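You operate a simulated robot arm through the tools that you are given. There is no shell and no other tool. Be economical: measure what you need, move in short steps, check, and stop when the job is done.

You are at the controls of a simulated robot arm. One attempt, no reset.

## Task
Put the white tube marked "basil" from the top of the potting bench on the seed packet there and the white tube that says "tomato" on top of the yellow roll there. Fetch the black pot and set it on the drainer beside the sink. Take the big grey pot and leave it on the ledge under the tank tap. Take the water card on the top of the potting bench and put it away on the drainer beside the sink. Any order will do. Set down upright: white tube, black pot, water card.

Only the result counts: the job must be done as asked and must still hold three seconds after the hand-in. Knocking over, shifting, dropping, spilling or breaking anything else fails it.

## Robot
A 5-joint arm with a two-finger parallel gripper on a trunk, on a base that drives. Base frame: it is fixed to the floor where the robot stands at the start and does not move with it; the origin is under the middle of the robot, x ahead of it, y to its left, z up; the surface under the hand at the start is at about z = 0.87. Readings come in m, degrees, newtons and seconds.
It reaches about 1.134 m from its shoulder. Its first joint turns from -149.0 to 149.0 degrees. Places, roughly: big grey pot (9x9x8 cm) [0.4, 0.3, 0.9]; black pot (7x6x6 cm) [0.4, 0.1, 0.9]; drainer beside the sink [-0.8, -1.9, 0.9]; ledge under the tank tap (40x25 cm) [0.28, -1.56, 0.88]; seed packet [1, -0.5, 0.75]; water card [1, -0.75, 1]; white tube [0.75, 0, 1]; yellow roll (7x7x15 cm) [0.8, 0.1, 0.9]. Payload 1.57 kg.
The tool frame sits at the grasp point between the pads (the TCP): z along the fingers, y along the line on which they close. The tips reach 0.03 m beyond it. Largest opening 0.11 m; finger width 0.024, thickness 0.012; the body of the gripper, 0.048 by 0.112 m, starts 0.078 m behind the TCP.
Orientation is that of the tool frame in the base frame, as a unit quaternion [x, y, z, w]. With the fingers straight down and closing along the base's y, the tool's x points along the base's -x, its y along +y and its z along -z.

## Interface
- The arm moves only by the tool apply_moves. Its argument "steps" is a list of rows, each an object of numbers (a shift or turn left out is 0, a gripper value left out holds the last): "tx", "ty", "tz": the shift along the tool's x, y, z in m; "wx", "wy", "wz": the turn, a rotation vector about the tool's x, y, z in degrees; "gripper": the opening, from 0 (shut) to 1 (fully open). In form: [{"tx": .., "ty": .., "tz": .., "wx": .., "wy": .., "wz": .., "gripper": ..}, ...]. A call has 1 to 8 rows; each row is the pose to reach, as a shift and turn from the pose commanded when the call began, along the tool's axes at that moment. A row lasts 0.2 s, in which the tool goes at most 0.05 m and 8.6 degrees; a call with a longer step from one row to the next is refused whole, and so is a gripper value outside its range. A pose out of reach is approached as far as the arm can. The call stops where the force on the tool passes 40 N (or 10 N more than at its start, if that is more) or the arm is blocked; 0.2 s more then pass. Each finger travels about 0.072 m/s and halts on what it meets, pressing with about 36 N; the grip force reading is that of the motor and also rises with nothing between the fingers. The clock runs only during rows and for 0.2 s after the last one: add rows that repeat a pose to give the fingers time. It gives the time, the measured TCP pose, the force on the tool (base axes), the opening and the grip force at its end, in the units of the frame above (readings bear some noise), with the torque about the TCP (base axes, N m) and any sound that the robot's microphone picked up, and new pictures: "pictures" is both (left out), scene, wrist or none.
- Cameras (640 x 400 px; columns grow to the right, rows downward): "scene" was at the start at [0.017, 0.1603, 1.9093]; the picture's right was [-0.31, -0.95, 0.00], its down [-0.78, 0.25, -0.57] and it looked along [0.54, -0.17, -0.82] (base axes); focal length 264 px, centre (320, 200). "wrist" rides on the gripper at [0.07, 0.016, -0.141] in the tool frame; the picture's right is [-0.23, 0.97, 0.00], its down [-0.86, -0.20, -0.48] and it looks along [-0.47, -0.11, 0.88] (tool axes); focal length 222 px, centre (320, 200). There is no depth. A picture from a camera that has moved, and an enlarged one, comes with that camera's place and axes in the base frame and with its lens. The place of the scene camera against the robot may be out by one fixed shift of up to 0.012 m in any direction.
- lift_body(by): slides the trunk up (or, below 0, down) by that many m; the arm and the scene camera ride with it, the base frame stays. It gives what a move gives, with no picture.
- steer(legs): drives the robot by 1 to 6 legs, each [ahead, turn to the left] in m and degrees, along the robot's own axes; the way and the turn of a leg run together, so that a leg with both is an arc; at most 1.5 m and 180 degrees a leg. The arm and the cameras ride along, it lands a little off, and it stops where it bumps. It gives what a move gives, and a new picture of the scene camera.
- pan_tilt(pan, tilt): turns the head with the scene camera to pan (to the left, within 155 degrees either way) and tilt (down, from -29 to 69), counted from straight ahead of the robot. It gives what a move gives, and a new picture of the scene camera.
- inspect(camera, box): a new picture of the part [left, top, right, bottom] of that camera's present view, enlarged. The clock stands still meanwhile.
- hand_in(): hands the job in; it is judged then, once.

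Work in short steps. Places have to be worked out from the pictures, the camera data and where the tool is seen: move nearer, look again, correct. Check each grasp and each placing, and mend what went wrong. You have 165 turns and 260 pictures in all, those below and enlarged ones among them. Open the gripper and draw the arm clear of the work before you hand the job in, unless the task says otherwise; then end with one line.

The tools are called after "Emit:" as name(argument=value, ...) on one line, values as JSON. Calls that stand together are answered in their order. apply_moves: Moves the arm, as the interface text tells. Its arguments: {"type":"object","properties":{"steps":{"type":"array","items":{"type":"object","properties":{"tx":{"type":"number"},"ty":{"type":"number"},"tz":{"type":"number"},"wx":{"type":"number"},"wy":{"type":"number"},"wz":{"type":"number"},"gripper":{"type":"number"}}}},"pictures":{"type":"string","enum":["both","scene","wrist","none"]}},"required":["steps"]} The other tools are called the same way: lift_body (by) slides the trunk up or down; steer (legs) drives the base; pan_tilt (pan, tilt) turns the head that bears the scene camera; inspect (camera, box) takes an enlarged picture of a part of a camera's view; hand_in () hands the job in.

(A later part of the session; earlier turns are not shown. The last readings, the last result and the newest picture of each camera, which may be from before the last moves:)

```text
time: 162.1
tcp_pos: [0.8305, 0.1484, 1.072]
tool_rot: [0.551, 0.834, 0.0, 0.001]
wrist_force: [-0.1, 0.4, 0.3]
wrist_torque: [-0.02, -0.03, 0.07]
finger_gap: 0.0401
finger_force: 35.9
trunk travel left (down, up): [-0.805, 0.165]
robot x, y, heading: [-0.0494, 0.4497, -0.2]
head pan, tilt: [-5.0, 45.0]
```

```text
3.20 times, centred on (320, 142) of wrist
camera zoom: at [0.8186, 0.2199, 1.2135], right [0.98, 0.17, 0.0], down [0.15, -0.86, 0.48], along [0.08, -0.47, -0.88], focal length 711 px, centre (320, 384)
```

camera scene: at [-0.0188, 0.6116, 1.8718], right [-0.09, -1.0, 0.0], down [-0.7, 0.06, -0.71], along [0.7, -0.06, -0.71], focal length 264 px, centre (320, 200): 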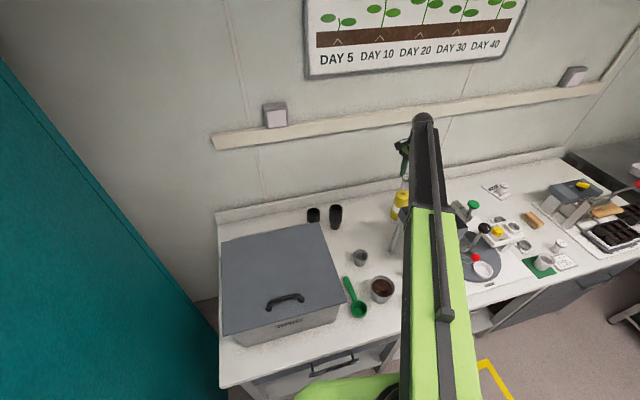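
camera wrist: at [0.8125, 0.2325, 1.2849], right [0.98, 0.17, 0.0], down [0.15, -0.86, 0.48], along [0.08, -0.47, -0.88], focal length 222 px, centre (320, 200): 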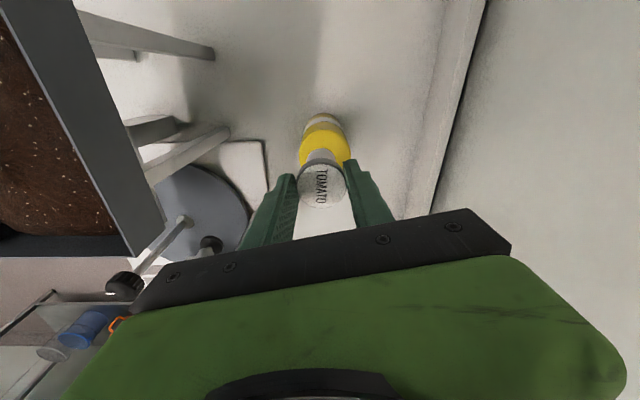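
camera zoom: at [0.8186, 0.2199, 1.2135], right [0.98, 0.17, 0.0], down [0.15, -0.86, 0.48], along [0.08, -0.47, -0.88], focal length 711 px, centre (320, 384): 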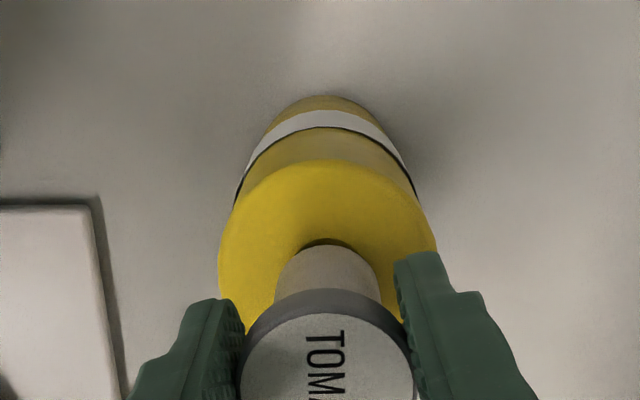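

Tube sits ~6 mm toward -y of the roll centre. Lift slightly, shift +6 mm in y, and lower carefully.

Emit:
lift_body(by=0.008)

Emit:
apply_moves(steps=[{"tx": 0.0055, "ty": 0.0024}], pictures="none")

Emit:
lift_body(by=-0.006)

Emit:
inspect(camera="wrist", box=[220, 80, 420, 205])

```text
time: 162.7
tcp_pos: [0.8305, 0.1486, 1.0799]
tool_rot: [0.55, 0.835, -0.001, 0.0]
wrist_force: [-0.1, 0.7, -0.5]
wrist_torque: [0.02, -0.02, -0.01]
finger_gap: 0.0399
finger_force: 35.7
trunk travel left (down, up): [-0.813, 0.157]
robot x, y, heading: [-0.0535, 0.4492, 0.0]
head pan, tilt: [-5.0, 45.0]
```

```text
time: 163.1
tcp_pos: [0.8321, 0.1537, 1.08]
tool_rot: [0.551, 0.835, 0.0, 0.001]
wrist_force: [-0.6, 0.2, -0.8]
wrist_torque: [0.02, 0.0, 0.01]
finger_gap: 0.0399
finger_force: 35.4
trunk travel left (down, up): [-0.813, 0.157]
robot x, y, heading: [-0.0544, 0.4464, -0.1]
head pan, tilt: [-5.0, 45.0]
```

```text
time: 163.6
tcp_pos: [0.8306, 0.1537, 1.0739]
tool_rot: [0.55, 0.835, 0.0, 0.001]
wrist_force: [-0.7, 0.1, -0.4]
wrist_torque: [-0.02, 0.01, -0.03]
finger_gap: 0.0398
finger_force: 36.3
trunk travel left (down, up): [-0.807, 0.163]
robot x, y, heading: [-0.048, 0.4511, -0.2]
head pan, tilt: [-5.0, 45.0]
```

```text
3.20 times, centred on (320, 142) of wrist
camera zoom: at [0.8194, 0.2259, 1.2157], right [0.98, 0.17, 0.0], down [0.15, -0.86, 0.48], along [0.08, -0.47, -0.88], focal length 711 px, centre (320, 384)
```

zoom: 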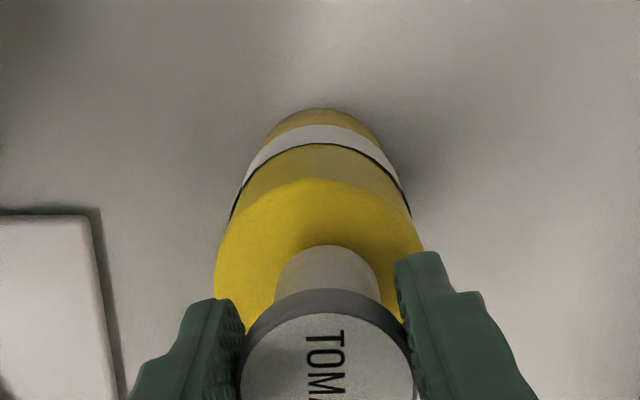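

Hole fully covered now. Lower in 2 mm steps to light contact.

Emit:
lift_body(by=-0.003)

```text
time: 164.1
tcp_pos: [0.8312, 0.1535, 1.0713]
tool_rot: [0.55, 0.835, 0.0, 0.001]
wrist_force: [-0.3, 1.0, 0.2]
wrist_torque: [-0.02, 0.07, -0.01]
finger_gap: 0.0399
finger_force: 36.2
trunk travel left (down, up): [-0.804, 0.166]
robot x, y, heading: [-0.0506, 0.4487, -0.2]
head pan, tilt: [-5.0, 45.0]
```

Emit:
lift_body(by=-0.002)

```text
time: 164.7
tcp_pos: [0.8308, 0.1544, 1.0717]
tool_rot: [0.55, 0.835, 0.0, 0.002]
wrist_force: [4.1, -1.2, 20.5]
wrist_torque: [-0.29, -0.19, 0.02]
finger_gap: 0.0398
finger_force: 36.5
trunk travel left (down, up): [-0.802, 0.168]
robot x, y, heading: [-0.0504, 0.4495, -0.1]
head pan, tilt: [-5.0, 45.0]
```

Contact. Back off 1 mm and open gently.

Emit:
lift_body(by=0.001)

Emit:
apply_moves(steps=[{"gripper": 0.4}, {"gripper": 0.45}, {"gripper": 0.55}, {"gripper": 0.65}, {"gripper": 0.7}], pictures="wrist")

Emit:
lift_body(by=0.08)

Emit:
lift_body(by=0.085)

Emit:
apply_moves(steps=[{"gripper": 0.7}], pictures="wrist")

```text
time: 165.2
tcp_pos: [0.83, 0.1553, 1.0716]
tool_rot: [0.55, 0.835, -0.001, 0.0]
wrist_force: [1.9, -1.0, 12.0]
wrist_torque: [-0.15, -0.11, 0.02]
finger_gap: 0.0398
finger_force: 36.1
trunk travel left (down, up): [-0.803, 0.167]
robot x, y, heading: [-0.0525, 0.4469, -0.2]
head pan, tilt: [-5.0, 45.0]
```

```text
time: 166.4
tcp_pos: [0.8315, 0.1544, 1.0711]
tool_rot: [0.55, 0.835, -0.001, 0.001]
wrist_force: [0.6, 0.8, -0.9]
wrist_torque: [-0.01, 0.02, 0.05]
finger_gap: 0.0772
finger_force: 0.0
trunk travel left (down, up): [-0.803, 0.167]
robot x, y, heading: [-0.0496, 0.4472, -0.1]
head pan, tilt: [-5.0, 45.0]
camera wrist: at [0.8194, 0.2259, 1.2117], right [0.98, 0.17, 0.0], down [0.15, -0.86, 0.48], along [0.08, -0.47, -0.88], focal length 222 px, centre (320, 200)
```

wrist: 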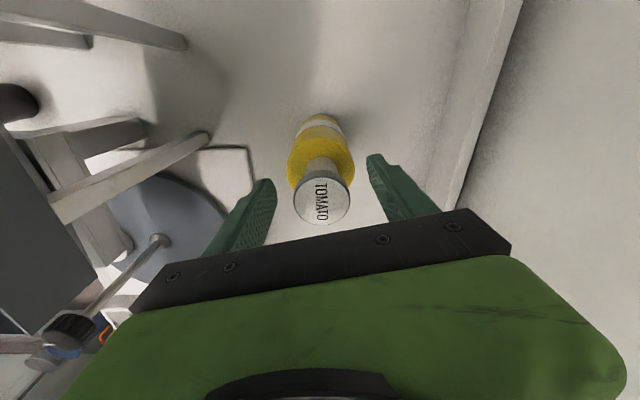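

```text
time: 167.5
tcp_pos: [0.8309, 0.1545, 1.1503]
tool_rot: [0.55, 0.835, 0.0, 0.001]
wrist_force: [-0.4, -0.5, 0.2]
wrist_torque: [0.02, 0.03, 0.03]
finger_gap: 0.0771
finger_force: 0.0
trunk travel left (down, up): [-0.883, 0.087]
robot x, y, heading: [-0.0506, 0.4444, -0.1]
head pan, tilt: [-5.0, 45.0]
```

```text
time: 168.7
tcp_pos: [0.8323, 0.1535, 1.2353]
tool_rot: [0.55, 0.835, 0.0, 0.001]
wrist_force: [-0.1, -0.2, 0.1]
wrist_torque: [0.0, 0.0, 0.02]
finger_gap: 0.0773
finger_force: 0.1
trunk travel left (down, up): [-0.968, 0.002]
robot x, y, heading: [-0.0545, 0.4493, -0.2]
head pan, tilt: [-5.0, 45.0]
```

```text
time: 169.1
tcp_pos: [0.8311, 0.1531, 1.235]
tool_rot: [0.551, 0.835, -0.001, 0.001]
wrist_force: [0.5, 0.8, 0.3]
wrist_torque: [-0.05, -0.02, 0.02]
finger_gap: 0.0769
finger_force: 0.0
trunk travel left (down, up): [-0.968, 0.002]
robot x, y, heading: [-0.0519, 0.4489, -0.0]
head pan, tilt: [-5.0, 45.0]
camera wrist: at [0.8194, 0.2259, 1.3767], right [0.98, 0.17, 0.0], down [0.15, -0.86, 0.48], along [0.08, -0.47, -0.88], focal length 222 px, centre (320, 200)
```

wrist: 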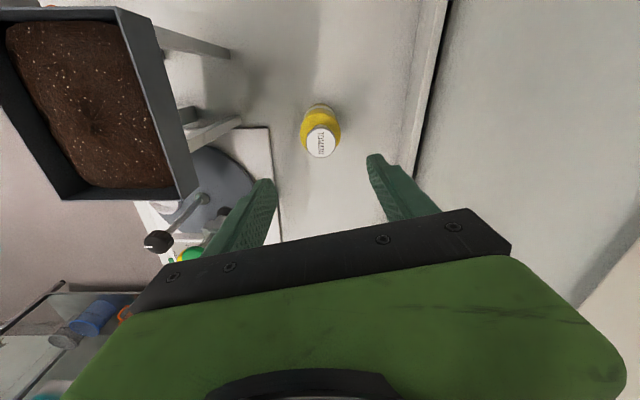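

Tomato stands on the roll. Next the pots: reverse the robot 0.2 m and bring the hand over the black pot.

Emit:
steer(legs=[[-0.2, 0]])

Emit:
inspect(camera="scene", box=[320, 180, 520, 330])

```text
time: 170.7
tcp_pos: [0.6318, 0.1548, 1.2367]
tool_rot: [0.55, 0.835, 0.0, 0.001]
wrist_force: [-0.6, 0.5, 0.8]
wrist_torque: [-0.03, -0.06, 0.02]
finger_gap: 0.077
finger_force: 0.0
trunk travel left (down, up): [-0.968, 0.002]
robot x, y, heading: [-0.2498, 0.4491, -0.4]
head pan, tilt: [-5.0, 45.0]
camera scene: at [-0.2188, 0.6116, 1.9639], right [-0.09, -1.0, 0.0], down [-0.7, 0.06, -0.71], along [0.71, -0.06, -0.71], focal length 264 px, centre (320, 200)
```

scene: 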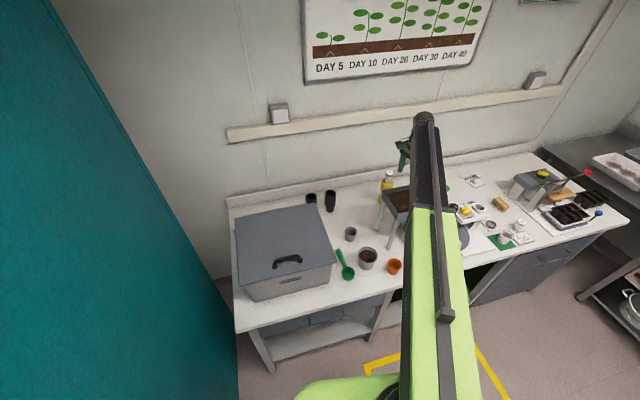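

```text
2.67 times, centred on (420, 255) of scene
camera zoom: at [-0.2188, 0.6116, 1.9639], right [-0.09, -1.0, 0.0], down [-0.7, 0.06, -0.71], along [0.71, -0.06, -0.71], focal length 705 px, centre (53, 53)
```

zoom: 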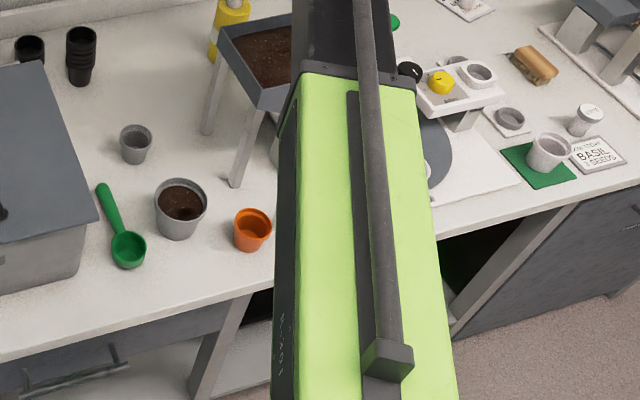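

Retract to above the black pot (≈0.39,0.128).

Emit:
apply_moves(steps=[{"tx": 0.0118, "ty": -0.0388}, {"tx": 0.0235, "ty": -0.0777}, {"tx": 0.0353, "ty": -0.1165, "gripper": 0.95}, {"tx": 0.047, "ty": -0.1553}, {"tx": 0.0588, "ty": -0.1942}, {"tx": 0.0705, "ty": -0.233}, {"tx": 0.0705, "ty": -0.233}], pictures="wrist")

Emit:
inspect(camera="wrist", box=[200, 20, 440, 170])

```text
time: 172.3
tcp_pos: [0.3905, 0.1272, 1.2349]
tool_rot: [0.55, 0.835, -0.001, 0.001]
wrist_force: [0.2, 0.1, 0.4]
wrist_torque: [-0.03, 0.0, -0.03]
finger_gap: 0.1045
finger_force: 0.0
trunk travel left (down, up): [-0.968, 0.002]
robot x, y, heading: [-0.2495, 0.4472, -0.0]
head pan, tilt: [-5.0, 45.0]
camera wrist: at [0.38, 0.1985, 1.3764], right [0.98, 0.17, 0.0], down [0.15, -0.86, 0.48], along [0.08, -0.47, -0.88], focal length 222 px, centre (320, 200)
```

wrist: 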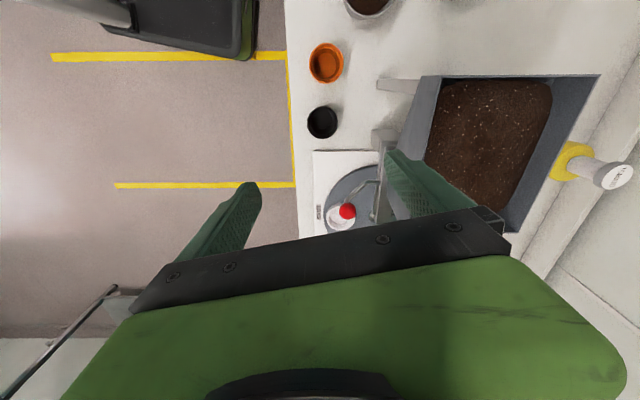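

```text
2.67 times, centred on (320, 95) of wrist
camera zoom: at [0.38, 0.1985, 1.3764], right [0.98, 0.17, 0.0], down [0.15, -0.86, 0.48], along [0.08, -0.47, -0.88], focal length 592 px, centre (320, 480)
```

zoom: 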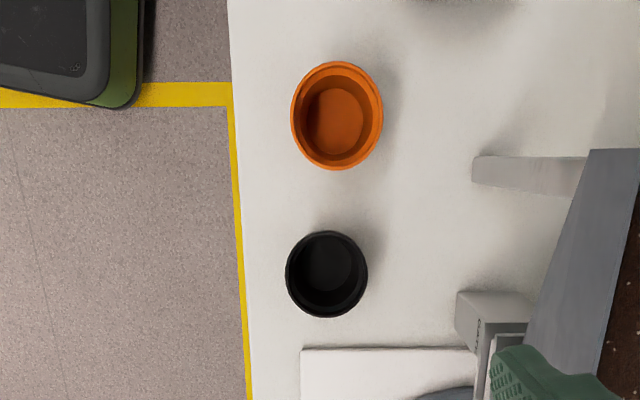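

Black pot centre ≈ (0.397,0.127). Shift 6 mm and lower to z≈1.0.

Emit:
apply_moves(steps=[{"tx": -0.0024, "ty": 0.0055}], pictures="none")

Emit:
lift_body(by=-0.23)

Emit:
apply_moves(steps=[{"gripper": 0.95}], pictures="both")

```text
time: 172.7
tcp_pos: [0.398, 0.1281, 1.2346]
tool_rot: [0.551, 0.834, 0.0, 0.0]
wrist_force: [0.5, 0.5, -1.0]
wrist_torque: [0.01, 0.04, -0.04]
finger_gap: 0.1046
finger_force: 0.1
trunk travel left (down, up): [-0.968, 0.002]
robot x, y, heading: [-0.2481, 0.4479, -0.5]
head pan, tilt: [-5.0, 45.0]
```

```text
time: 175.1
tcp_pos: [0.3966, 0.1271, 1.0044]
tool_rot: [0.551, 0.835, 0.0, 0.001]
wrist_force: [-0.3, -0.2, 1.1]
wrist_torque: [-0.02, 0.01, 0.01]
finger_gap: 0.1045
finger_force: 0.0
trunk travel left (down, up): [-0.738, 0.232]
robot x, y, heading: [-0.2473, 0.4479, -0.4]
head pan, tilt: [-5.0, 45.0]
```

```text
time: 175.5
tcp_pos: [0.3966, 0.1273, 1.0053]
tool_rot: [0.551, 0.834, 0.0, 0.001]
wrist_force: [0.1, -0.2, -0.4]
wrist_torque: [-0.06, -0.01, 0.02]
finger_gap: 0.1043
finger_force: 0.0
trunk travel left (down, up): [-0.738, 0.232]
robot x, y, heading: [-0.2525, 0.4464, -0.2]
head pan, tilt: [-5.0, 45.0]
camera scene: at [-0.2165, 0.6116, 1.7339], right [-0.09, -1.0, 0.0], down [-0.7, 0.06, -0.71], along [0.7, -0.06, -0.71], focal length 264 px, centre (320, 200)
camera wrist: at [0.3857, 0.1995, 1.1467], right [0.98, 0.17, 0.0], down [0.15, -0.86, 0.48], along [0.08, -0.47, -0.88], focal length 222 px, centre (320, 200)
```

scene: 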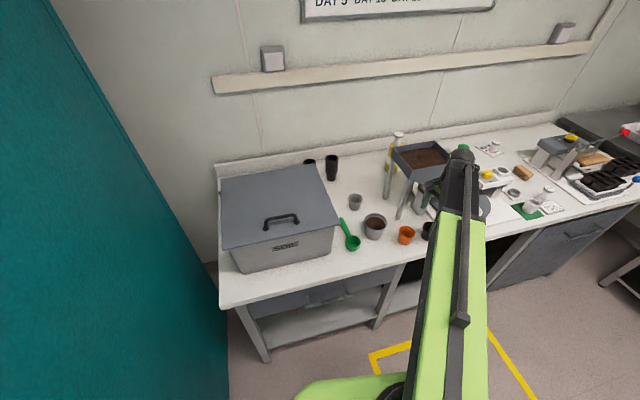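
wrist: 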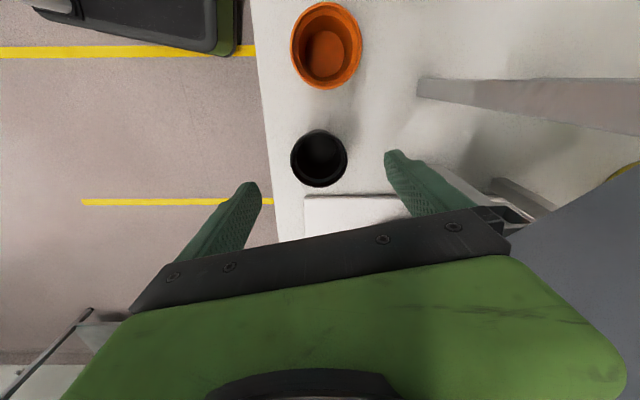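

Pot centred within 4 mm. Lower 9 cm and close on it.

Emit:
lift_body(by=-0.06)

Emit:
lift_body(by=-0.028)

Emit:
apply_moves(steps=[{"tx": 0.003, "gripper": 0.85}, {"tx": 0.003, "gripper": 0.7}, {"tx": 0.003, "gripper": 0.55}, {"tx": 0.003, "gripper": 0.45}, {"tx": 0.003, "gripper": 0.45}], pictures="wrist")

```text
time: 176.5
tcp_pos: [0.3968, 0.1283, 0.9444]
tool_rot: [0.55, 0.835, -0.001, 0.0]
wrist_force: [1.2, -0.1, -0.3]
wrist_torque: [0.02, 0.02, 0.01]
finger_gap: 0.1045
finger_force: 0.1
trunk travel left (down, up): [-0.678, 0.292]
robot x, y, heading: [-0.2474, 0.4461, -0.3]
head pan, tilt: [-5.0, 45.0]
```

```text
time: 177.3
tcp_pos: [0.3986, 0.1271, 0.9175]
tool_rot: [0.55, 0.835, 0.0, 0.001]
wrist_force: [0.1, 0.5, 0.3]
wrist_torque: [0.0, 0.01, 0.0]
finger_gap: 0.1044
finger_force: 0.0
trunk travel left (down, up): [-0.65, 0.32]
robot x, y, heading: [-0.2531, 0.4507, -0.2]
head pan, tilt: [-5.0, 45.0]
```

```text
time: 178.5
tcp_pos: [0.396, 0.1312, 0.9187]
tool_rot: [0.551, 0.835, 0.0, 0.001]
wrist_force: [0.4, 0.4, 1.9]
wrist_torque: [-0.03, -0.03, -0.03]
finger_gap: 0.0574
finger_force: 35.6
trunk travel left (down, up): [-0.65, 0.32]
robot x, y, heading: [-0.2502, 0.449, -0.3]
head pan, tilt: [-5.0, 45.0]
camera wrist: at [0.3847, 0.2024, 1.0588], right [0.98, 0.17, 0.0], down [0.15, -0.86, 0.48], along [0.08, -0.47, -0.88], focal length 222 px, centre (320, 200)
```

wrist: 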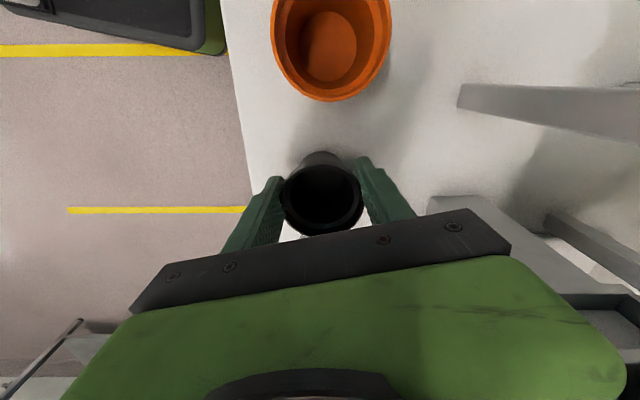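

Black pot gripped. Raise fully and swing the arm to straight ahead of the robot at short reach.

Emit:
lift_body(by=0.1)

Emit:
lift_body(by=0.218)

Emit:
apply_moves(steps=[{"tx": 0.0415, "ty": 0.0121}, {"tx": 0.083, "ty": 0.0243}, {"tx": 0.124, "ty": 0.0364}, {"tx": 0.1657, "ty": 0.0486}, {"tx": 0.207, "ty": 0.0607}, {"tx": 0.2486, "ty": 0.0729}, {"tx": 0.29, "ty": 0.085}], pictures="wrist")

```text
time: 179.8
tcp_pos: [0.3969, 0.1299, 1.017]
tool_rot: [0.551, 0.834, 0.0, 0.001]
wrist_force: [-0.2, 0.4, 0.5]
wrist_torque: [0.01, -0.05, 0.0]
finger_gap: 0.0559
finger_force: 35.2
trunk travel left (down, up): [-0.75, 0.22]
robot x, y, heading: [-0.2547, 0.4485, -0.1]
head pan, tilt: [-5.0, 45.0]
```

```text
time: 182.1
tcp_pos: [0.3948, 0.1314, 1.2353]
tool_rot: [0.551, 0.835, -0.001, 0.001]
wrist_force: [0.8, -0.5, 0.1]
wrist_torque: [0.0, -0.01, 0.01]
finger_gap: 0.0555
finger_force: 36.4
trunk travel left (down, up): [-0.968, 0.002]
robot x, y, heading: [-0.2514, 0.4488, -0.1]
head pan, tilt: [-5.0, 45.0]
```

```text
time: 183.7
tcp_pos: [0.3613, 0.4293, 1.2347]
tool_rot: [0.551, 0.834, 0.0, 0.001]
wrist_force: [0.0, -0.5, 0.8]
wrist_torque: [-0.05, 0.01, 0.0]
finger_gap: 0.0555
finger_force: 35.9
trunk travel left (down, up): [-0.968, 0.002]
robot x, y, heading: [-0.2478, 0.4492, -0.4]
head pan, tilt: [-5.0, 45.0]
camera wrist: at [0.3488, 0.5009, 1.3767], right [0.98, 0.17, 0.0], down [0.15, -0.86, 0.48], along [0.08, -0.47, -0.88], focal length 222 px, centre (320, 200)
```

wrist: 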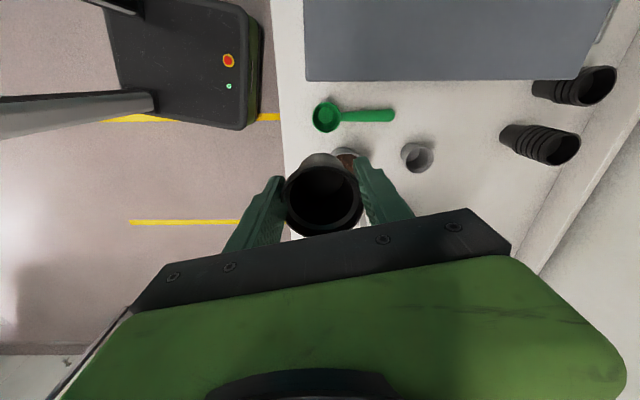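

Pot held stable. Drive to the drainer stance ≈(-0.84,-0.90), heading ≈-95.

Emit:
steer(legs=[[-0.1, 0], [0, -111.0], [1.44, 0], [0, 18]])

Emit:
pan_tilt(pan=15, tilt=55)

```text
time: 197.1
tcp_pos: [-0.9346, -1.4507, 1.2354]
tool_rot: [0.986, 0.165, 0.0, 0.001]
wrist_force: [-0.6, 0.3, -0.3]
wrist_torque: [-0.04, -0.02, 0.01]
finger_gap: 0.0556
finger_force: 36.1
trunk travel left (down, up): [-0.968, 0.002]
robot x, y, heading: [-0.8592, -0.8467, -94.8]
head pan, tilt: [-5.0, 45.0]
camera scene: at [-0.7039, -0.8932, 1.964], right [-0.99, 0.17, 0.0], down [0.12, 0.7, -0.71], along [-0.12, -0.7, -0.71], focal length 264 px, centre (320, 200)
```

scene: 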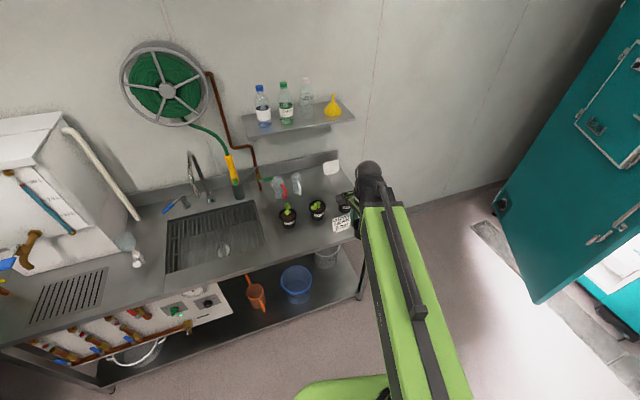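

```text
time: 197.9
tcp_pos: [-0.9342, -1.4514, 1.235]
tool_rot: [0.986, 0.167, -0.001, 0.0]
wrist_force: [-0.2, -0.6, 0.2]
wrist_torque: [0.0, 0.01, 0.02]
finger_gap: 0.0556
finger_force: 35.4
trunk travel left (down, up): [-0.968, 0.002]
robot x, y, heading: [-0.8602, -0.8457, -94.8]
head pan, tilt: [15.0, 55.0]
camera scene: at [-0.6767, -0.8856, 1.9505], right [-0.98, -0.18, 0.0], down [-0.15, 0.81, -0.57], along [0.1, -0.56, -0.82], focal length 264 px, centre (320, 200)
```

scene: 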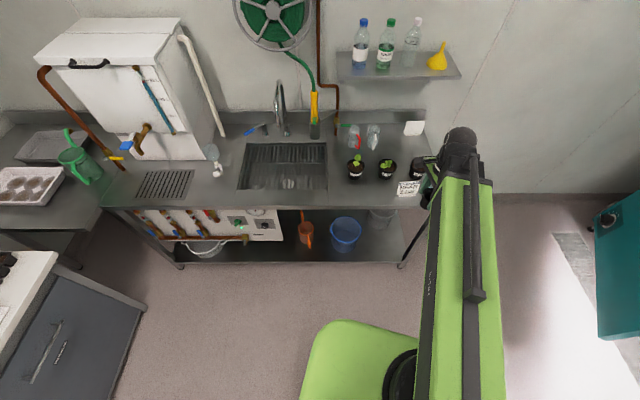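

Zoom in for exact free spot next to the card.

Emit:
inspect(camera="scene", box=[320, 115, 440, 215])

Emit:
apply_moves(steps=[{"tx": 0.03, "ty": 0.03}, {"tx": 0.06, "ty": 0.06}, {"tx": 0.085, "ty": 0.1}, {"tx": 0.09, "ty": 0.145}, {"tx": 0.09, "ty": 0.19}, {"tx": 0.09, "ty": 0.23}, {"tx": 0.09, "ty": 0.265}], pictures="wrist")

```text
4.00 times, centred on (380, 165) of scene
camera zoom: at [-0.6767, -0.8856, 1.9505], right [-0.98, -0.18, 0.0], down [-0.15, 0.81, -0.57], along [0.1, -0.56, -0.82], focal length 1057 px, centre (80, 340)
```

zoom: 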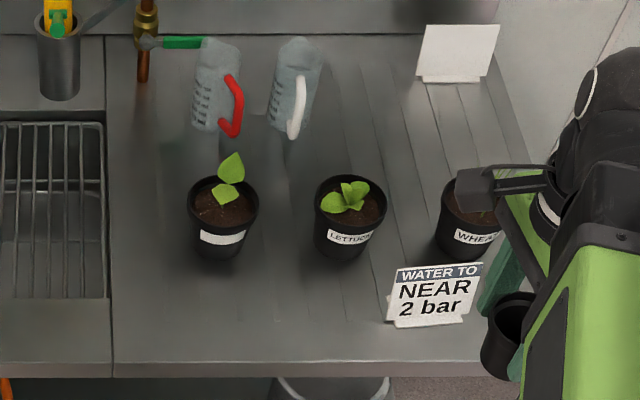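

```text
time: 199.5
tcp_pos: [-0.7637, -1.6741, 1.235]
tool_rot: [0.986, 0.166, -0.001, -0.001]
wrist_force: [0.2, -0.4, -0.4]
wrist_torque: [0.0, -0.02, 0.03]
finger_gap: 0.0557
finger_force: 36.3
trunk travel left (down, up): [-0.968, 0.002]
robot x, y, heading: [-0.8569, -0.8503, -94.7]
head pan, tilt: [15.0, 55.0]
camera wrist: at [-0.6907, -1.6662, 1.3763], right [0.1, -0.99, 0.0], down [-0.87, -0.09, 0.48], along [-0.48, -0.05, -0.88], focal length 222 px, centre (320, 200)
```

wrist: 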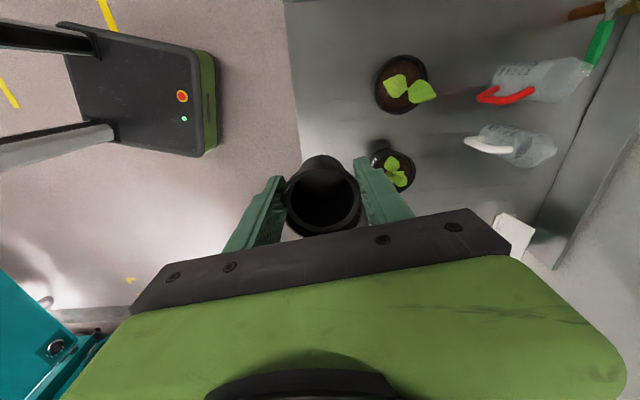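

Spot at (-0.765,-1.685) lies midway between the pots in front of them. Adjust 1 cm and lower to about 2.5 cm above.

Emit:
apply_moves(steps=[{"tx": -0.003, "ty": 0.01}], pictures="none")

Emit:
lift_body(by=-0.27)

Emit:
apply_moves(steps=[{"gripper": 0.45}], pictures="both")

Emit:
inspect(camera="scene", box=[320, 75, 440, 175])

```text
time: 199.9
tcp_pos: [-0.7633, -1.6853, 1.2345]
tool_rot: [0.986, 0.165, -0.001, -0.002]
wrist_force: [0.1, -0.2, -0.3]
wrist_torque: [0.04, 0.0, -0.01]
finger_gap: 0.0556
finger_force: 36.1
trunk travel left (down, up): [-0.968, 0.002]
robot x, y, heading: [-0.855, -0.8461, -94.8]
head pan, tilt: [15.0, 55.0]
```

```text
time: 202.7
tcp_pos: [-0.7631, -1.683, 0.9657]
tool_rot: [0.986, 0.165, -0.001, 0.0]
wrist_force: [-0.2, 0.1, 0.1]
wrist_torque: [0.01, -0.01, -0.02]
finger_gap: 0.0554
finger_force: 36.1
trunk travel left (down, up): [-0.698, 0.272]
robot x, y, heading: [-0.8601, -0.8446, -94.6]
head pan, tilt: [15.0, 55.0]
```

```text
time: 203.1
tcp_pos: [-0.7624, -1.6827, 0.9654]
tool_rot: [0.986, 0.166, -0.001, 0.0]
wrist_force: [-0.1, 0.0, -0.1]
wrist_torque: [-0.01, -0.05, 0.0]
finger_gap: 0.056
finger_force: 35.9
trunk travel left (down, up): [-0.698, 0.272]
robot x, y, heading: [-0.856, -0.8466, -94.5]
head pan, tilt: [15.0, 55.0]
camera scene: at [-0.6767, -0.8858, 1.6805], right [-0.98, -0.18, 0.0], down [-0.15, 0.81, -0.57], along [0.1, -0.56, -0.82], focal length 264 px, centre (320, 200)
camera wrist: at [-0.6907, -1.675, 1.1067], right [0.1, -0.99, 0.0], down [-0.87, -0.09, 0.48], along [-0.48, -0.05, -0.88], focal length 222 px, centre (320, 200)
```

scene: 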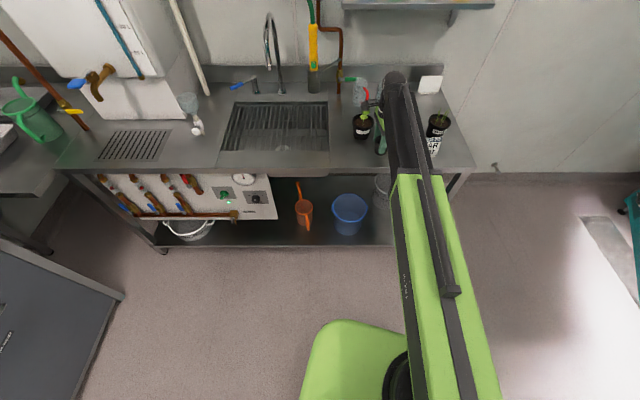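
wrist: 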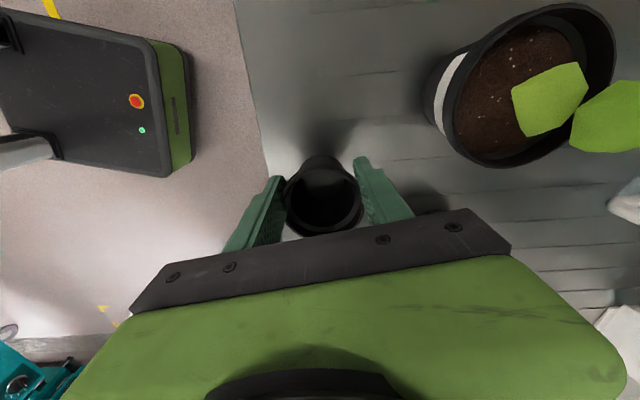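

```text
4.00 times, centred on (380, 125) of scene
camera zoom: at [-0.6767, -0.8858, 1.6805], right [-0.98, -0.18, 0.0], down [-0.15, 0.81, -0.57], along [0.1, -0.56, -0.82], focal length 1057 px, centre (80, 500)
```

zoom: 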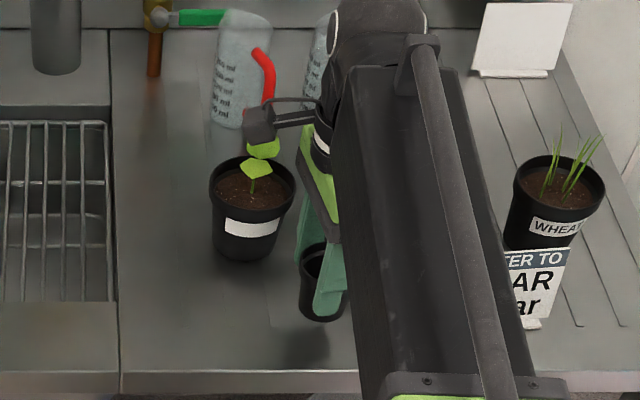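

Clear all round; camera mount is ~12 cm from the basil plant. Lower step by step to contact.

Emit:
lift_body(by=-0.022)

Emit:
lift_body(by=-0.004)

```text
time: 203.8
tcp_pos: [-0.7625, -1.6834, 0.9436]
tool_rot: [0.986, 0.167, -0.001, 0.001]
wrist_force: [-1.0, 0.4, -0.1]
wrist_torque: [0.01, 0.03, 0.0]
finger_gap: 0.0557
finger_force: 35.8
trunk travel left (down, up): [-0.676, 0.294]
robot x, y, heading: [-0.8611, -0.849, -94.5]
head pan, tilt: [15.0, 55.0]
```

```text
time: 204.3
tcp_pos: [-0.7632, -1.6843, 0.9393]
tool_rot: [0.986, 0.166, 0.0, 0.0]
wrist_force: [-0.1, -0.1, 0.0]
wrist_torque: [-0.03, 0.02, 0.02]
finger_gap: 0.0556
finger_force: 35.7
trunk travel left (down, up): [-0.672, 0.298]
robot x, y, heading: [-0.8602, -0.8444, -94.5]
head pan, tilt: [15.0, 55.0]
```

Emit:
lift_body(by=-0.004)

```text
time: 204.8
tcp_pos: [-0.7634, -1.6828, 0.9368]
tool_rot: [0.986, 0.167, 0.0, 0.0]
wrist_force: [0.2, -5.4, 18.9]
wrist_torque: [-0.26, 0.04, 0.03]
finger_gap: 0.0557
finger_force: 36.0
trunk travel left (down, up): [-0.668, 0.302]
robot x, y, heading: [-0.8573, -0.8511, -94.8]
head pan, tilt: [15.0, 55.0]
```

Contact. Relieve 1 mm and open, then lift and check.

Emit:
lift_body(by=0.002)

Emit:
apply_moves(steps=[{"gripper": 0.55}, {"gripper": 0.65}, {"gripper": 0.75}, {"gripper": 0.85}, {"gripper": 0.85}], pictures="wrist")

Emit:
lift_body(by=0.1)

Emit:
lift_body(by=0.198)

Emit:
apply_moves(steps=[{"tx": -0.01, "ty": -0.045}, {"tx": -0.02, "ty": -0.09}, {"tx": -0.03, "ty": -0.135}, {"tx": -0.04, "ty": -0.18}], pictures="both")

Emit:
inspect(camera="scene", box=[320, 115, 440, 215])

```text
time: 205.3
tcp_pos: [-0.762, -1.6823, 0.9372]
tool_rot: [0.986, 0.166, -0.001, 0.0]
wrist_force: [-0.5, -0.1, -0.2]
wrist_torque: [0.0, 0.01, 0.04]
finger_gap: 0.0557
finger_force: 36.3
trunk travel left (down, up): [-0.67, 0.3]
robot x, y, heading: [-0.8594, -0.846, -94.5]
head pan, tilt: [15.0, 55.0]
```

```text
time: 206.5
tcp_pos: [-0.7624, -1.6826, 0.9366]
tool_rot: [0.986, 0.166, -0.001, 0.001]
wrist_force: [0.7, -0.4, 0.2]
wrist_torque: [-0.01, -0.01, 0.0]
finger_gap: 0.0937
finger_force: 0.1
trunk travel left (down, up): [-0.67, 0.3]
robot x, y, heading: [-0.8591, -0.8488, -94.8]
head pan, tilt: [15.0, 55.0]
camera wrist: at [-0.6908, -1.675, 1.0787], right [0.1, -0.99, 0.0], down [-0.87, -0.09, 0.48], along [-0.48, -0.05, -0.88], focal length 222 px, centre (320, 200)
```

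wrist: 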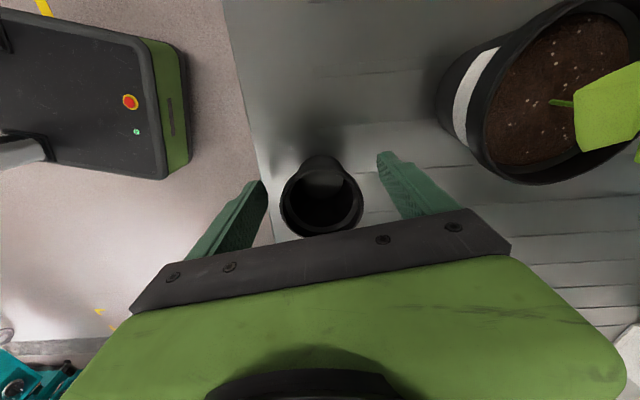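

```text
time: 207.9
tcp_pos: [-0.7625, -1.6833, 1.0375]
tool_rot: [0.986, 0.165, 0.0, 0.0]
wrist_force: [-0.1, 0.9, 0.6]
wrist_torque: [0.02, -0.01, 0.0]
finger_gap: 0.0934
finger_force: 0.1
trunk travel left (down, up): [-0.77, 0.2]
robot x, y, heading: [-0.8561, -0.8445, -95.0]
head pan, tilt: [15.0, 55.0]
```

```text
time: 210.0
tcp_pos: [-0.7634, -1.6834, 1.2349]
tool_rot: [0.986, 0.166, -0.001, 0.0]
wrist_force: [0.1, 0.1, 0.3]
wrist_torque: [0.01, -0.02, 0.0]
finger_gap: 0.0936
finger_force: 0.2
trunk travel left (down, up): [-0.968, 0.002]
robot x, y, heading: [-0.8569, -0.8437, -95.1]
head pan, tilt: [15.0, 55.0]
```

```text
time: 211.0
tcp_pos: [-0.8581, -1.5267, 1.2349]
tool_rot: [0.986, 0.166, -0.001, 0.0]
wrist_force: [0.1, 1.0, 0.6]
wrist_torque: [0.0, -0.01, 0.05]
finger_gap: 0.0934
finger_force: 0.1
trunk travel left (down, up): [-0.968, 0.002]
robot x, y, heading: [-0.8585, -0.8466, -94.8]
head pan, tilt: [15.0, 55.0]
camera scene: at [-0.677, -0.885, 1.9505], right [-0.98, -0.18, 0.0], down [-0.15, 0.81, -0.57], along [0.1, -0.56, -0.82], focal length 264 px, centre (320, 200)
camera wrist: at [-0.7859, -1.5183, 1.377], right [0.1, -0.99, 0.0], down [-0.87, -0.09, 0.48], along [-0.48, -0.05, -0.88], focal length 222 px, centre (320, 200)
```

scene: 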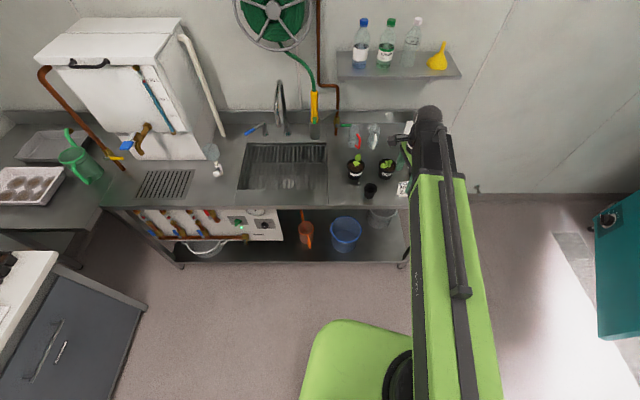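
wrist: 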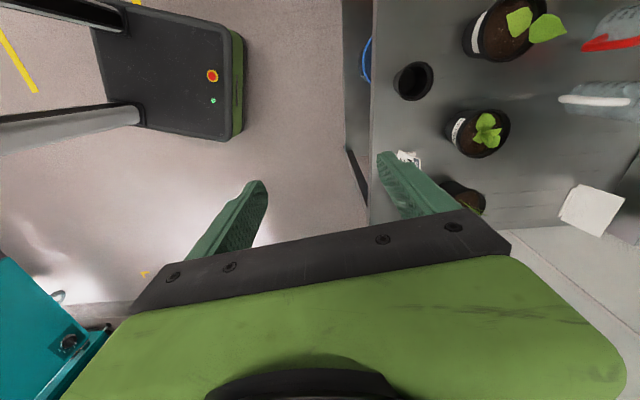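

```text
4.00 times, centred on (380, 165) of scene
camera zoom: at [-0.677, -0.885, 1.9505], right [-0.98, -0.18, 0.0], down [-0.15, 0.81, -0.57], along [0.1, -0.56, -0.82], focal length 1057 px, centre (80, 340)
```

zoom: 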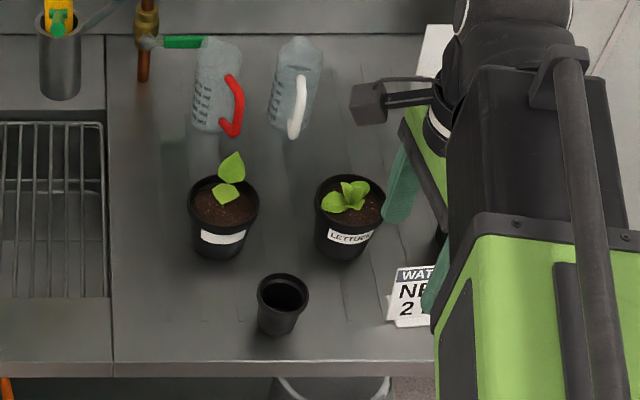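

Black pot is upright on the drainer. Now go back for the big grey pot: stance ≈(-0.25,0.33), heading 0.

Emit:
apply_moves(steps=[{"tx": 0.01, "ty": -0.04, "gripper": 1.0}, {"tx": 0.02, "ty": -0.08, "gripper": 1.0}], pictures="none")

Emit:
steer(legs=[[0, 157.5], [1.32, 0], [0, -62.5]])

```text
time: 211.6
tcp_pos: [-0.8653, -1.4452, 1.2351]
tool_rot: [0.986, 0.166, -0.001, -0.001]
wrist_force: [0.3, -0.1, -0.1]
wrist_torque: [0.0, 0.04, 0.04]
finger_gap: 0.11
finger_force: 0.1
trunk travel left (down, up): [-0.968, 0.002]
robot x, y, heading: [-0.8613, -0.8456, -94.6]
head pan, tilt: [15.0, 55.0]
```

```text
time: 217.6
tcp_pos: [-0.5245, -0.3568, 1.2368]
tool_rot: [0.122, 0.992, 0.002, 0.0]
wrist_force: [0.0, -2.2, 0.4]
wrist_torque: [0.11, 0.05, -0.01]
finger_gap: 0.11
finger_force: 0.0
trunk travel left (down, up): [-0.968, 0.002]
robot x, y, heading: [-0.9086, -0.8048, 53.3]
head pan, tilt: [15.0, 55.0]
stopped in leg 1: the robot was blocked; the commanded pose is now the measured one
camera scene: at [-1.0445, -0.6833, 1.9516], right [0.93, -0.37, 0.0], down [-0.31, -0.76, -0.58], along [0.21, 0.54, -0.82], focal length 264 px, centre (320, 200)
```

scene: 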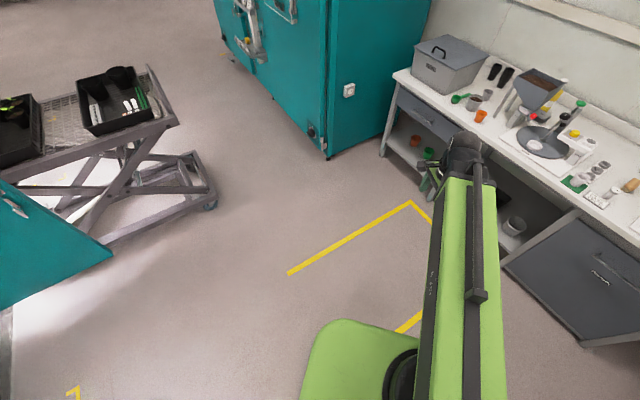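

The turn was blocked near the end; look behind the robot to see what it touched.

Emit:
pan_tilt(pan=150, tilt=50)

Emit:
pan_tilt(pan=-150, tilt=50)

```text
time: 219.8
tcp_pos: [-0.527, -0.3498, 1.2347]
tool_rot: [0.12, 0.993, 0.001, 0.001]
wrist_force: [-1.1, -0.3, -0.4]
wrist_torque: [0.03, 0.03, -0.05]
finger_gap: 0.1099
finger_force: 0.1
trunk travel left (down, up): [-0.968, 0.002]
robot x, y, heading: [-0.9133, -0.8037, 53.4]
head pan, tilt: [150.0, 50.0]
camera scene: at [-1.1478, -0.7711, 1.957], right [-0.39, 0.92, 0.0], down [0.7, 0.3, -0.64], along [-0.59, -0.25, -0.77], focal length 264 px, centre (320, 200)
```

scene: 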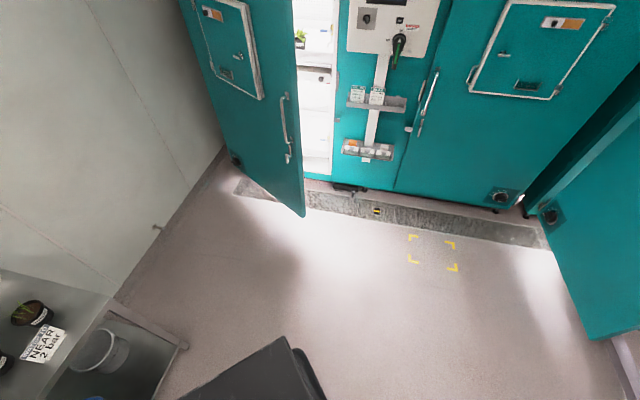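

```text
time: 223.9
tcp_pos: [-0.5278, -0.3498, 1.2356]
tool_rot: [0.121, 0.993, 0.0, 0.001]
wrist_force: [0.5, -0.5, -0.2]
wrist_torque: [0.0, -0.01, -0.02]
finger_gap: 0.1099
finger_force: 0.1
trunk travel left (down, up): [-0.968, 0.002]
robot x, y, heading: [-0.9104, -0.8047, 53.3]
head pan, tilt: [-150.0, 50.0]
camera scene: at [-1.086, -0.8172, 1.957], right [-0.99, 0.12, 0.0], down [0.09, 0.76, -0.64], along [-0.07, -0.64, -0.77], focal length 264 px, centre (320, 200)
```

scene: 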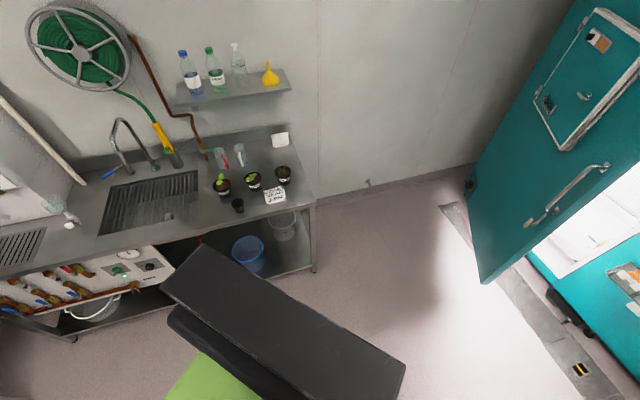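

The wide rear panel touched the sink front; everything on it still stands. Drive forward now, then correct heading.

Emit:
steer(legs=[[0.3, 0], [0, 8], [1.0, 0], [0, -61.4]])

Emit:
pan_tilt(pan=0, tilt=50)

```text
time: 234.0
tcp_pos: [0.3252, 0.2819, 1.2366]
tool_rot: [0.545, 0.838, 0.0, 0.002]
wrist_force: [-1.1, 1.2, 0.0]
wrist_torque: [0.02, -0.04, -0.02]
finger_gap: 0.11
finger_force: 0.0
trunk travel left (down, up): [-0.968, 0.002]
robot x, y, heading: [-0.267, 0.2633, 1.5]
head pan, tilt: [-150.0, 50.0]
camera scene: at [-0.391, 0.3984, 1.9566], right [-0.53, 0.85, 0.0], down [0.65, 0.4, -0.64], along [-0.54, -0.34, -0.77], focal length 264 px, centre (320, 200)
```

scene: 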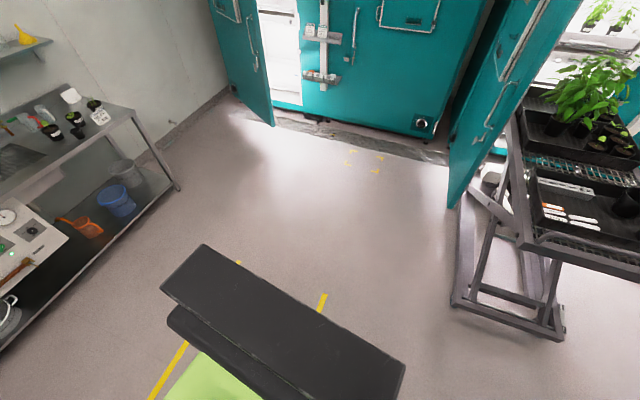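

```text
time: 236.3
tcp_pos: [0.3283, 0.2808, 1.2354]
tool_rot: [0.545, 0.838, -0.001, 0.0]
wrist_force: [-0.5, 0.5, -0.3]
wrist_torque: [0.02, -0.01, -0.02]
finger_gap: 0.1099
finger_force: 0.0
trunk travel left (down, up): [-0.968, 0.002]
robot x, y, heading: [-0.2674, 0.2673, 1.7]
head pan, tilt: [0.0, 50.0]
camera scene: at [-0.2446, 0.44, 1.957], right [0.03, -1.0, 0.0], down [-0.77, -0.02, -0.64], along [0.64, 0.02, -0.77], focal length 264 px, centre (320, 200)
```

scene: 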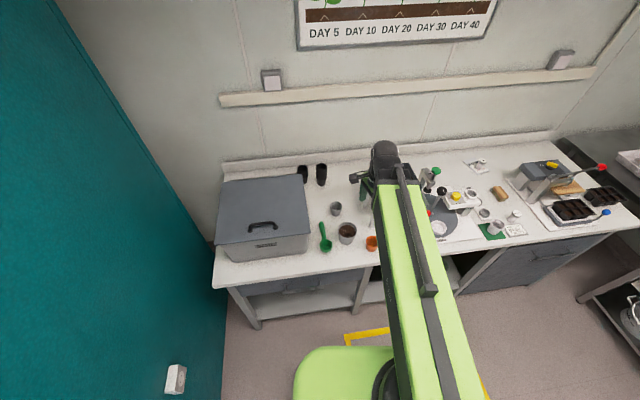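

Stance good. Move above the grey pot (≈0.42,0.336).

Emit:
apply_moves(steps=[{"tx": 0.004, "ty": 0.036, "gripper": 1.0}, {"tx": 0.008, "ty": 0.072}, {"tx": 0.0125, "ty": 0.107}, {"tx": 0.0125, "ty": 0.107}], pictures="wrist")

Emit:
inspect(camera="wrist", box=[200, 40, 440, 190])

Emit:
inspect(camera="scene", box=[300, 190, 400, 265])

```text
time: 237.3
tcp_pos: [0.4196, 0.3356, 1.2351]
tool_rot: [0.545, 0.838, 0.0, 0.001]
wrist_force: [-0.3, -0.2, -0.2]
wrist_torque: [0.0, 0.0, -0.01]
finger_gap: 0.1101
finger_force: 0.1
trunk travel left (down, up): [-0.968, 0.002]
robot x, y, heading: [-0.2695, 0.2672, 1.8]
head pan, tilt: [0.0, 50.0]
camera wrist: at [0.4071, 0.4071, 1.3771], right [0.98, 0.19, 0.0], down [0.16, -0.86, 0.48], along [0.09, -0.47, -0.88], focal length 222 px, centre (320, 200)
```

wrist: 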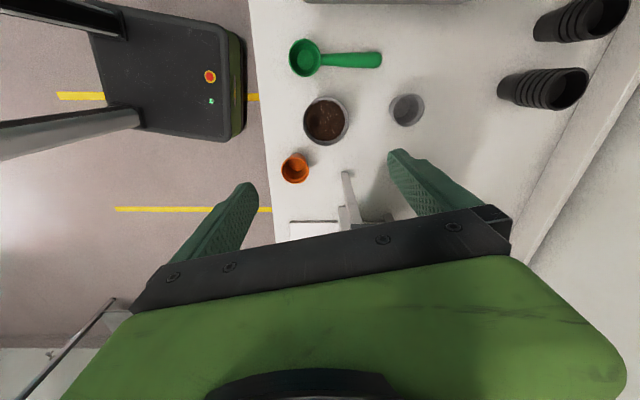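

```text
2.67 times, centred on (320, 115) of wrist
camera zoom: at [0.4071, 0.4071, 1.3771], right [0.98, 0.19, 0.0], down [0.16, -0.86, 0.48], along [0.09, -0.47, -0.88], focal length 592 px, centre (320, 427)
```

zoom: 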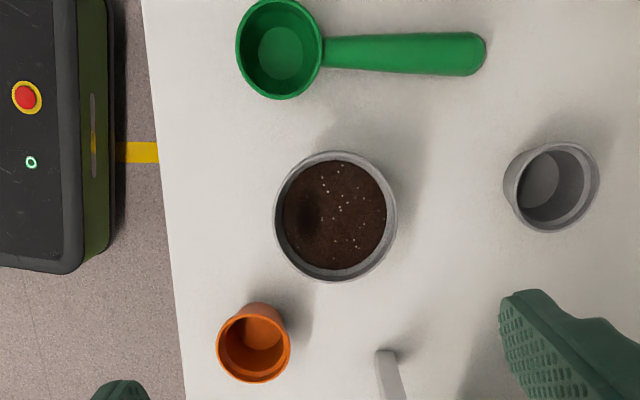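

```text
5.33 times, centred on (350, 228) of scene
camera zoom: at [-0.2455, 0.4396, 1.957], right [0.03, -1.0, 0.0], down [-0.77, -0.02, -0.64], along [0.64, 0.02, -0.77], focal length 1409 px, centre (160, 53)
```

zoom: 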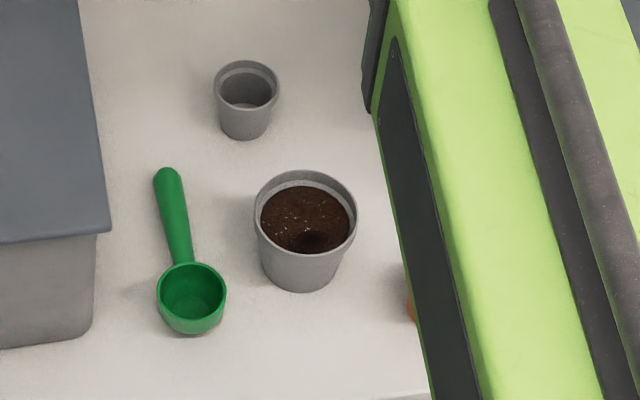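

Grey pot rim centre ≈ (0.431,0.3425), diameter ≈8.5 cm. Shift and lower to z≈1.02.

Emit:
apply_moves(steps=[{"tx": 0.0019, "ty": 0.0129}], pictures="none")

Emit:
lift_body(by=-0.215)

Emit:
apply_moves(steps=[{"gripper": 1.0}], pictures="wrist")

Emit:
inspect(camera="wrist", box=[220, 80, 420, 205])

```text
time: 237.7
tcp_pos: [0.4314, 0.3426, 1.2358]
tool_rot: [0.546, 0.838, 0.0, 0.002]
wrist_force: [-0.3, -0.2, 0.0]
wrist_torque: [0.04, 0.02, 0.02]
finger_gap: 0.1099
finger_force: 0.0
trunk travel left (down, up): [-0.968, 0.002]
robot x, y, heading: [-0.2708, 0.2698, 1.9]
head pan, tilt: [0.0, 50.0]
```

```text
time: 240.0
tcp_pos: [0.4307, 0.3429, 1.0198]
tool_rot: [0.546, 0.838, 0.0, 0.0]
wrist_force: [-0.7, -0.5, 0.4]
wrist_torque: [-0.04, 0.0, 0.02]
finger_gap: 0.1099
finger_force: 0.0
trunk travel left (down, up): [-0.753, 0.217]
robot x, y, heading: [-0.2632, 0.2674, 1.7]
head pan, tilt: [0.0, 50.0]
```

```text
time: 240.4
tcp_pos: [0.4308, 0.3428, 1.0197]
tool_rot: [0.545, 0.838, 0.0, 0.0]
wrist_force: [0.7, 0.5, 0.6]
wrist_torque: [0.0, 0.02, -0.01]
finger_gap: 0.1102
finger_force: 0.0
trunk travel left (down, up): [-0.753, 0.217]
robot x, y, heading: [-0.2653, 0.2715, 1.6]
head pan, tilt: [0.0, 50.0]
camera wrist: at [0.4184, 0.4137, 1.1618], right [0.98, 0.19, 0.0], down [0.16, -0.86, 0.48], along [0.09, -0.47, -0.88], focal length 222 px, centre (320, 200)
```

wrist: 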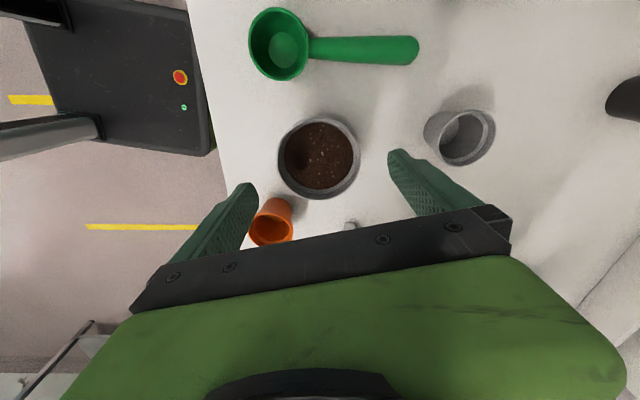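

```text
3.20 times, centred on (320, 142) of wrist
camera zoom: at [0.4184, 0.4137, 1.1618], right [0.98, 0.19, 0.0], down [0.16, -0.86, 0.48], along [0.09, -0.47, -0.88], focal length 711 px, centre (320, 384)
```

zoom: 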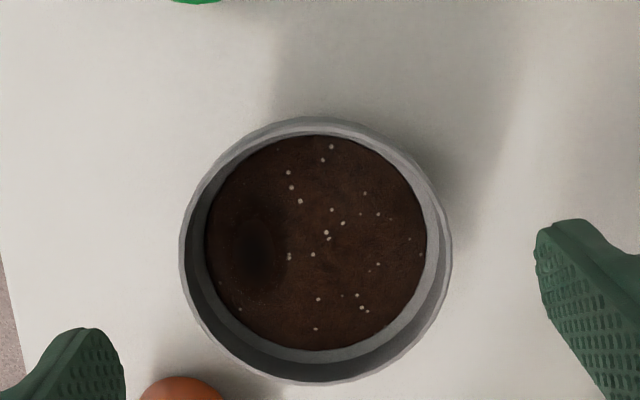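

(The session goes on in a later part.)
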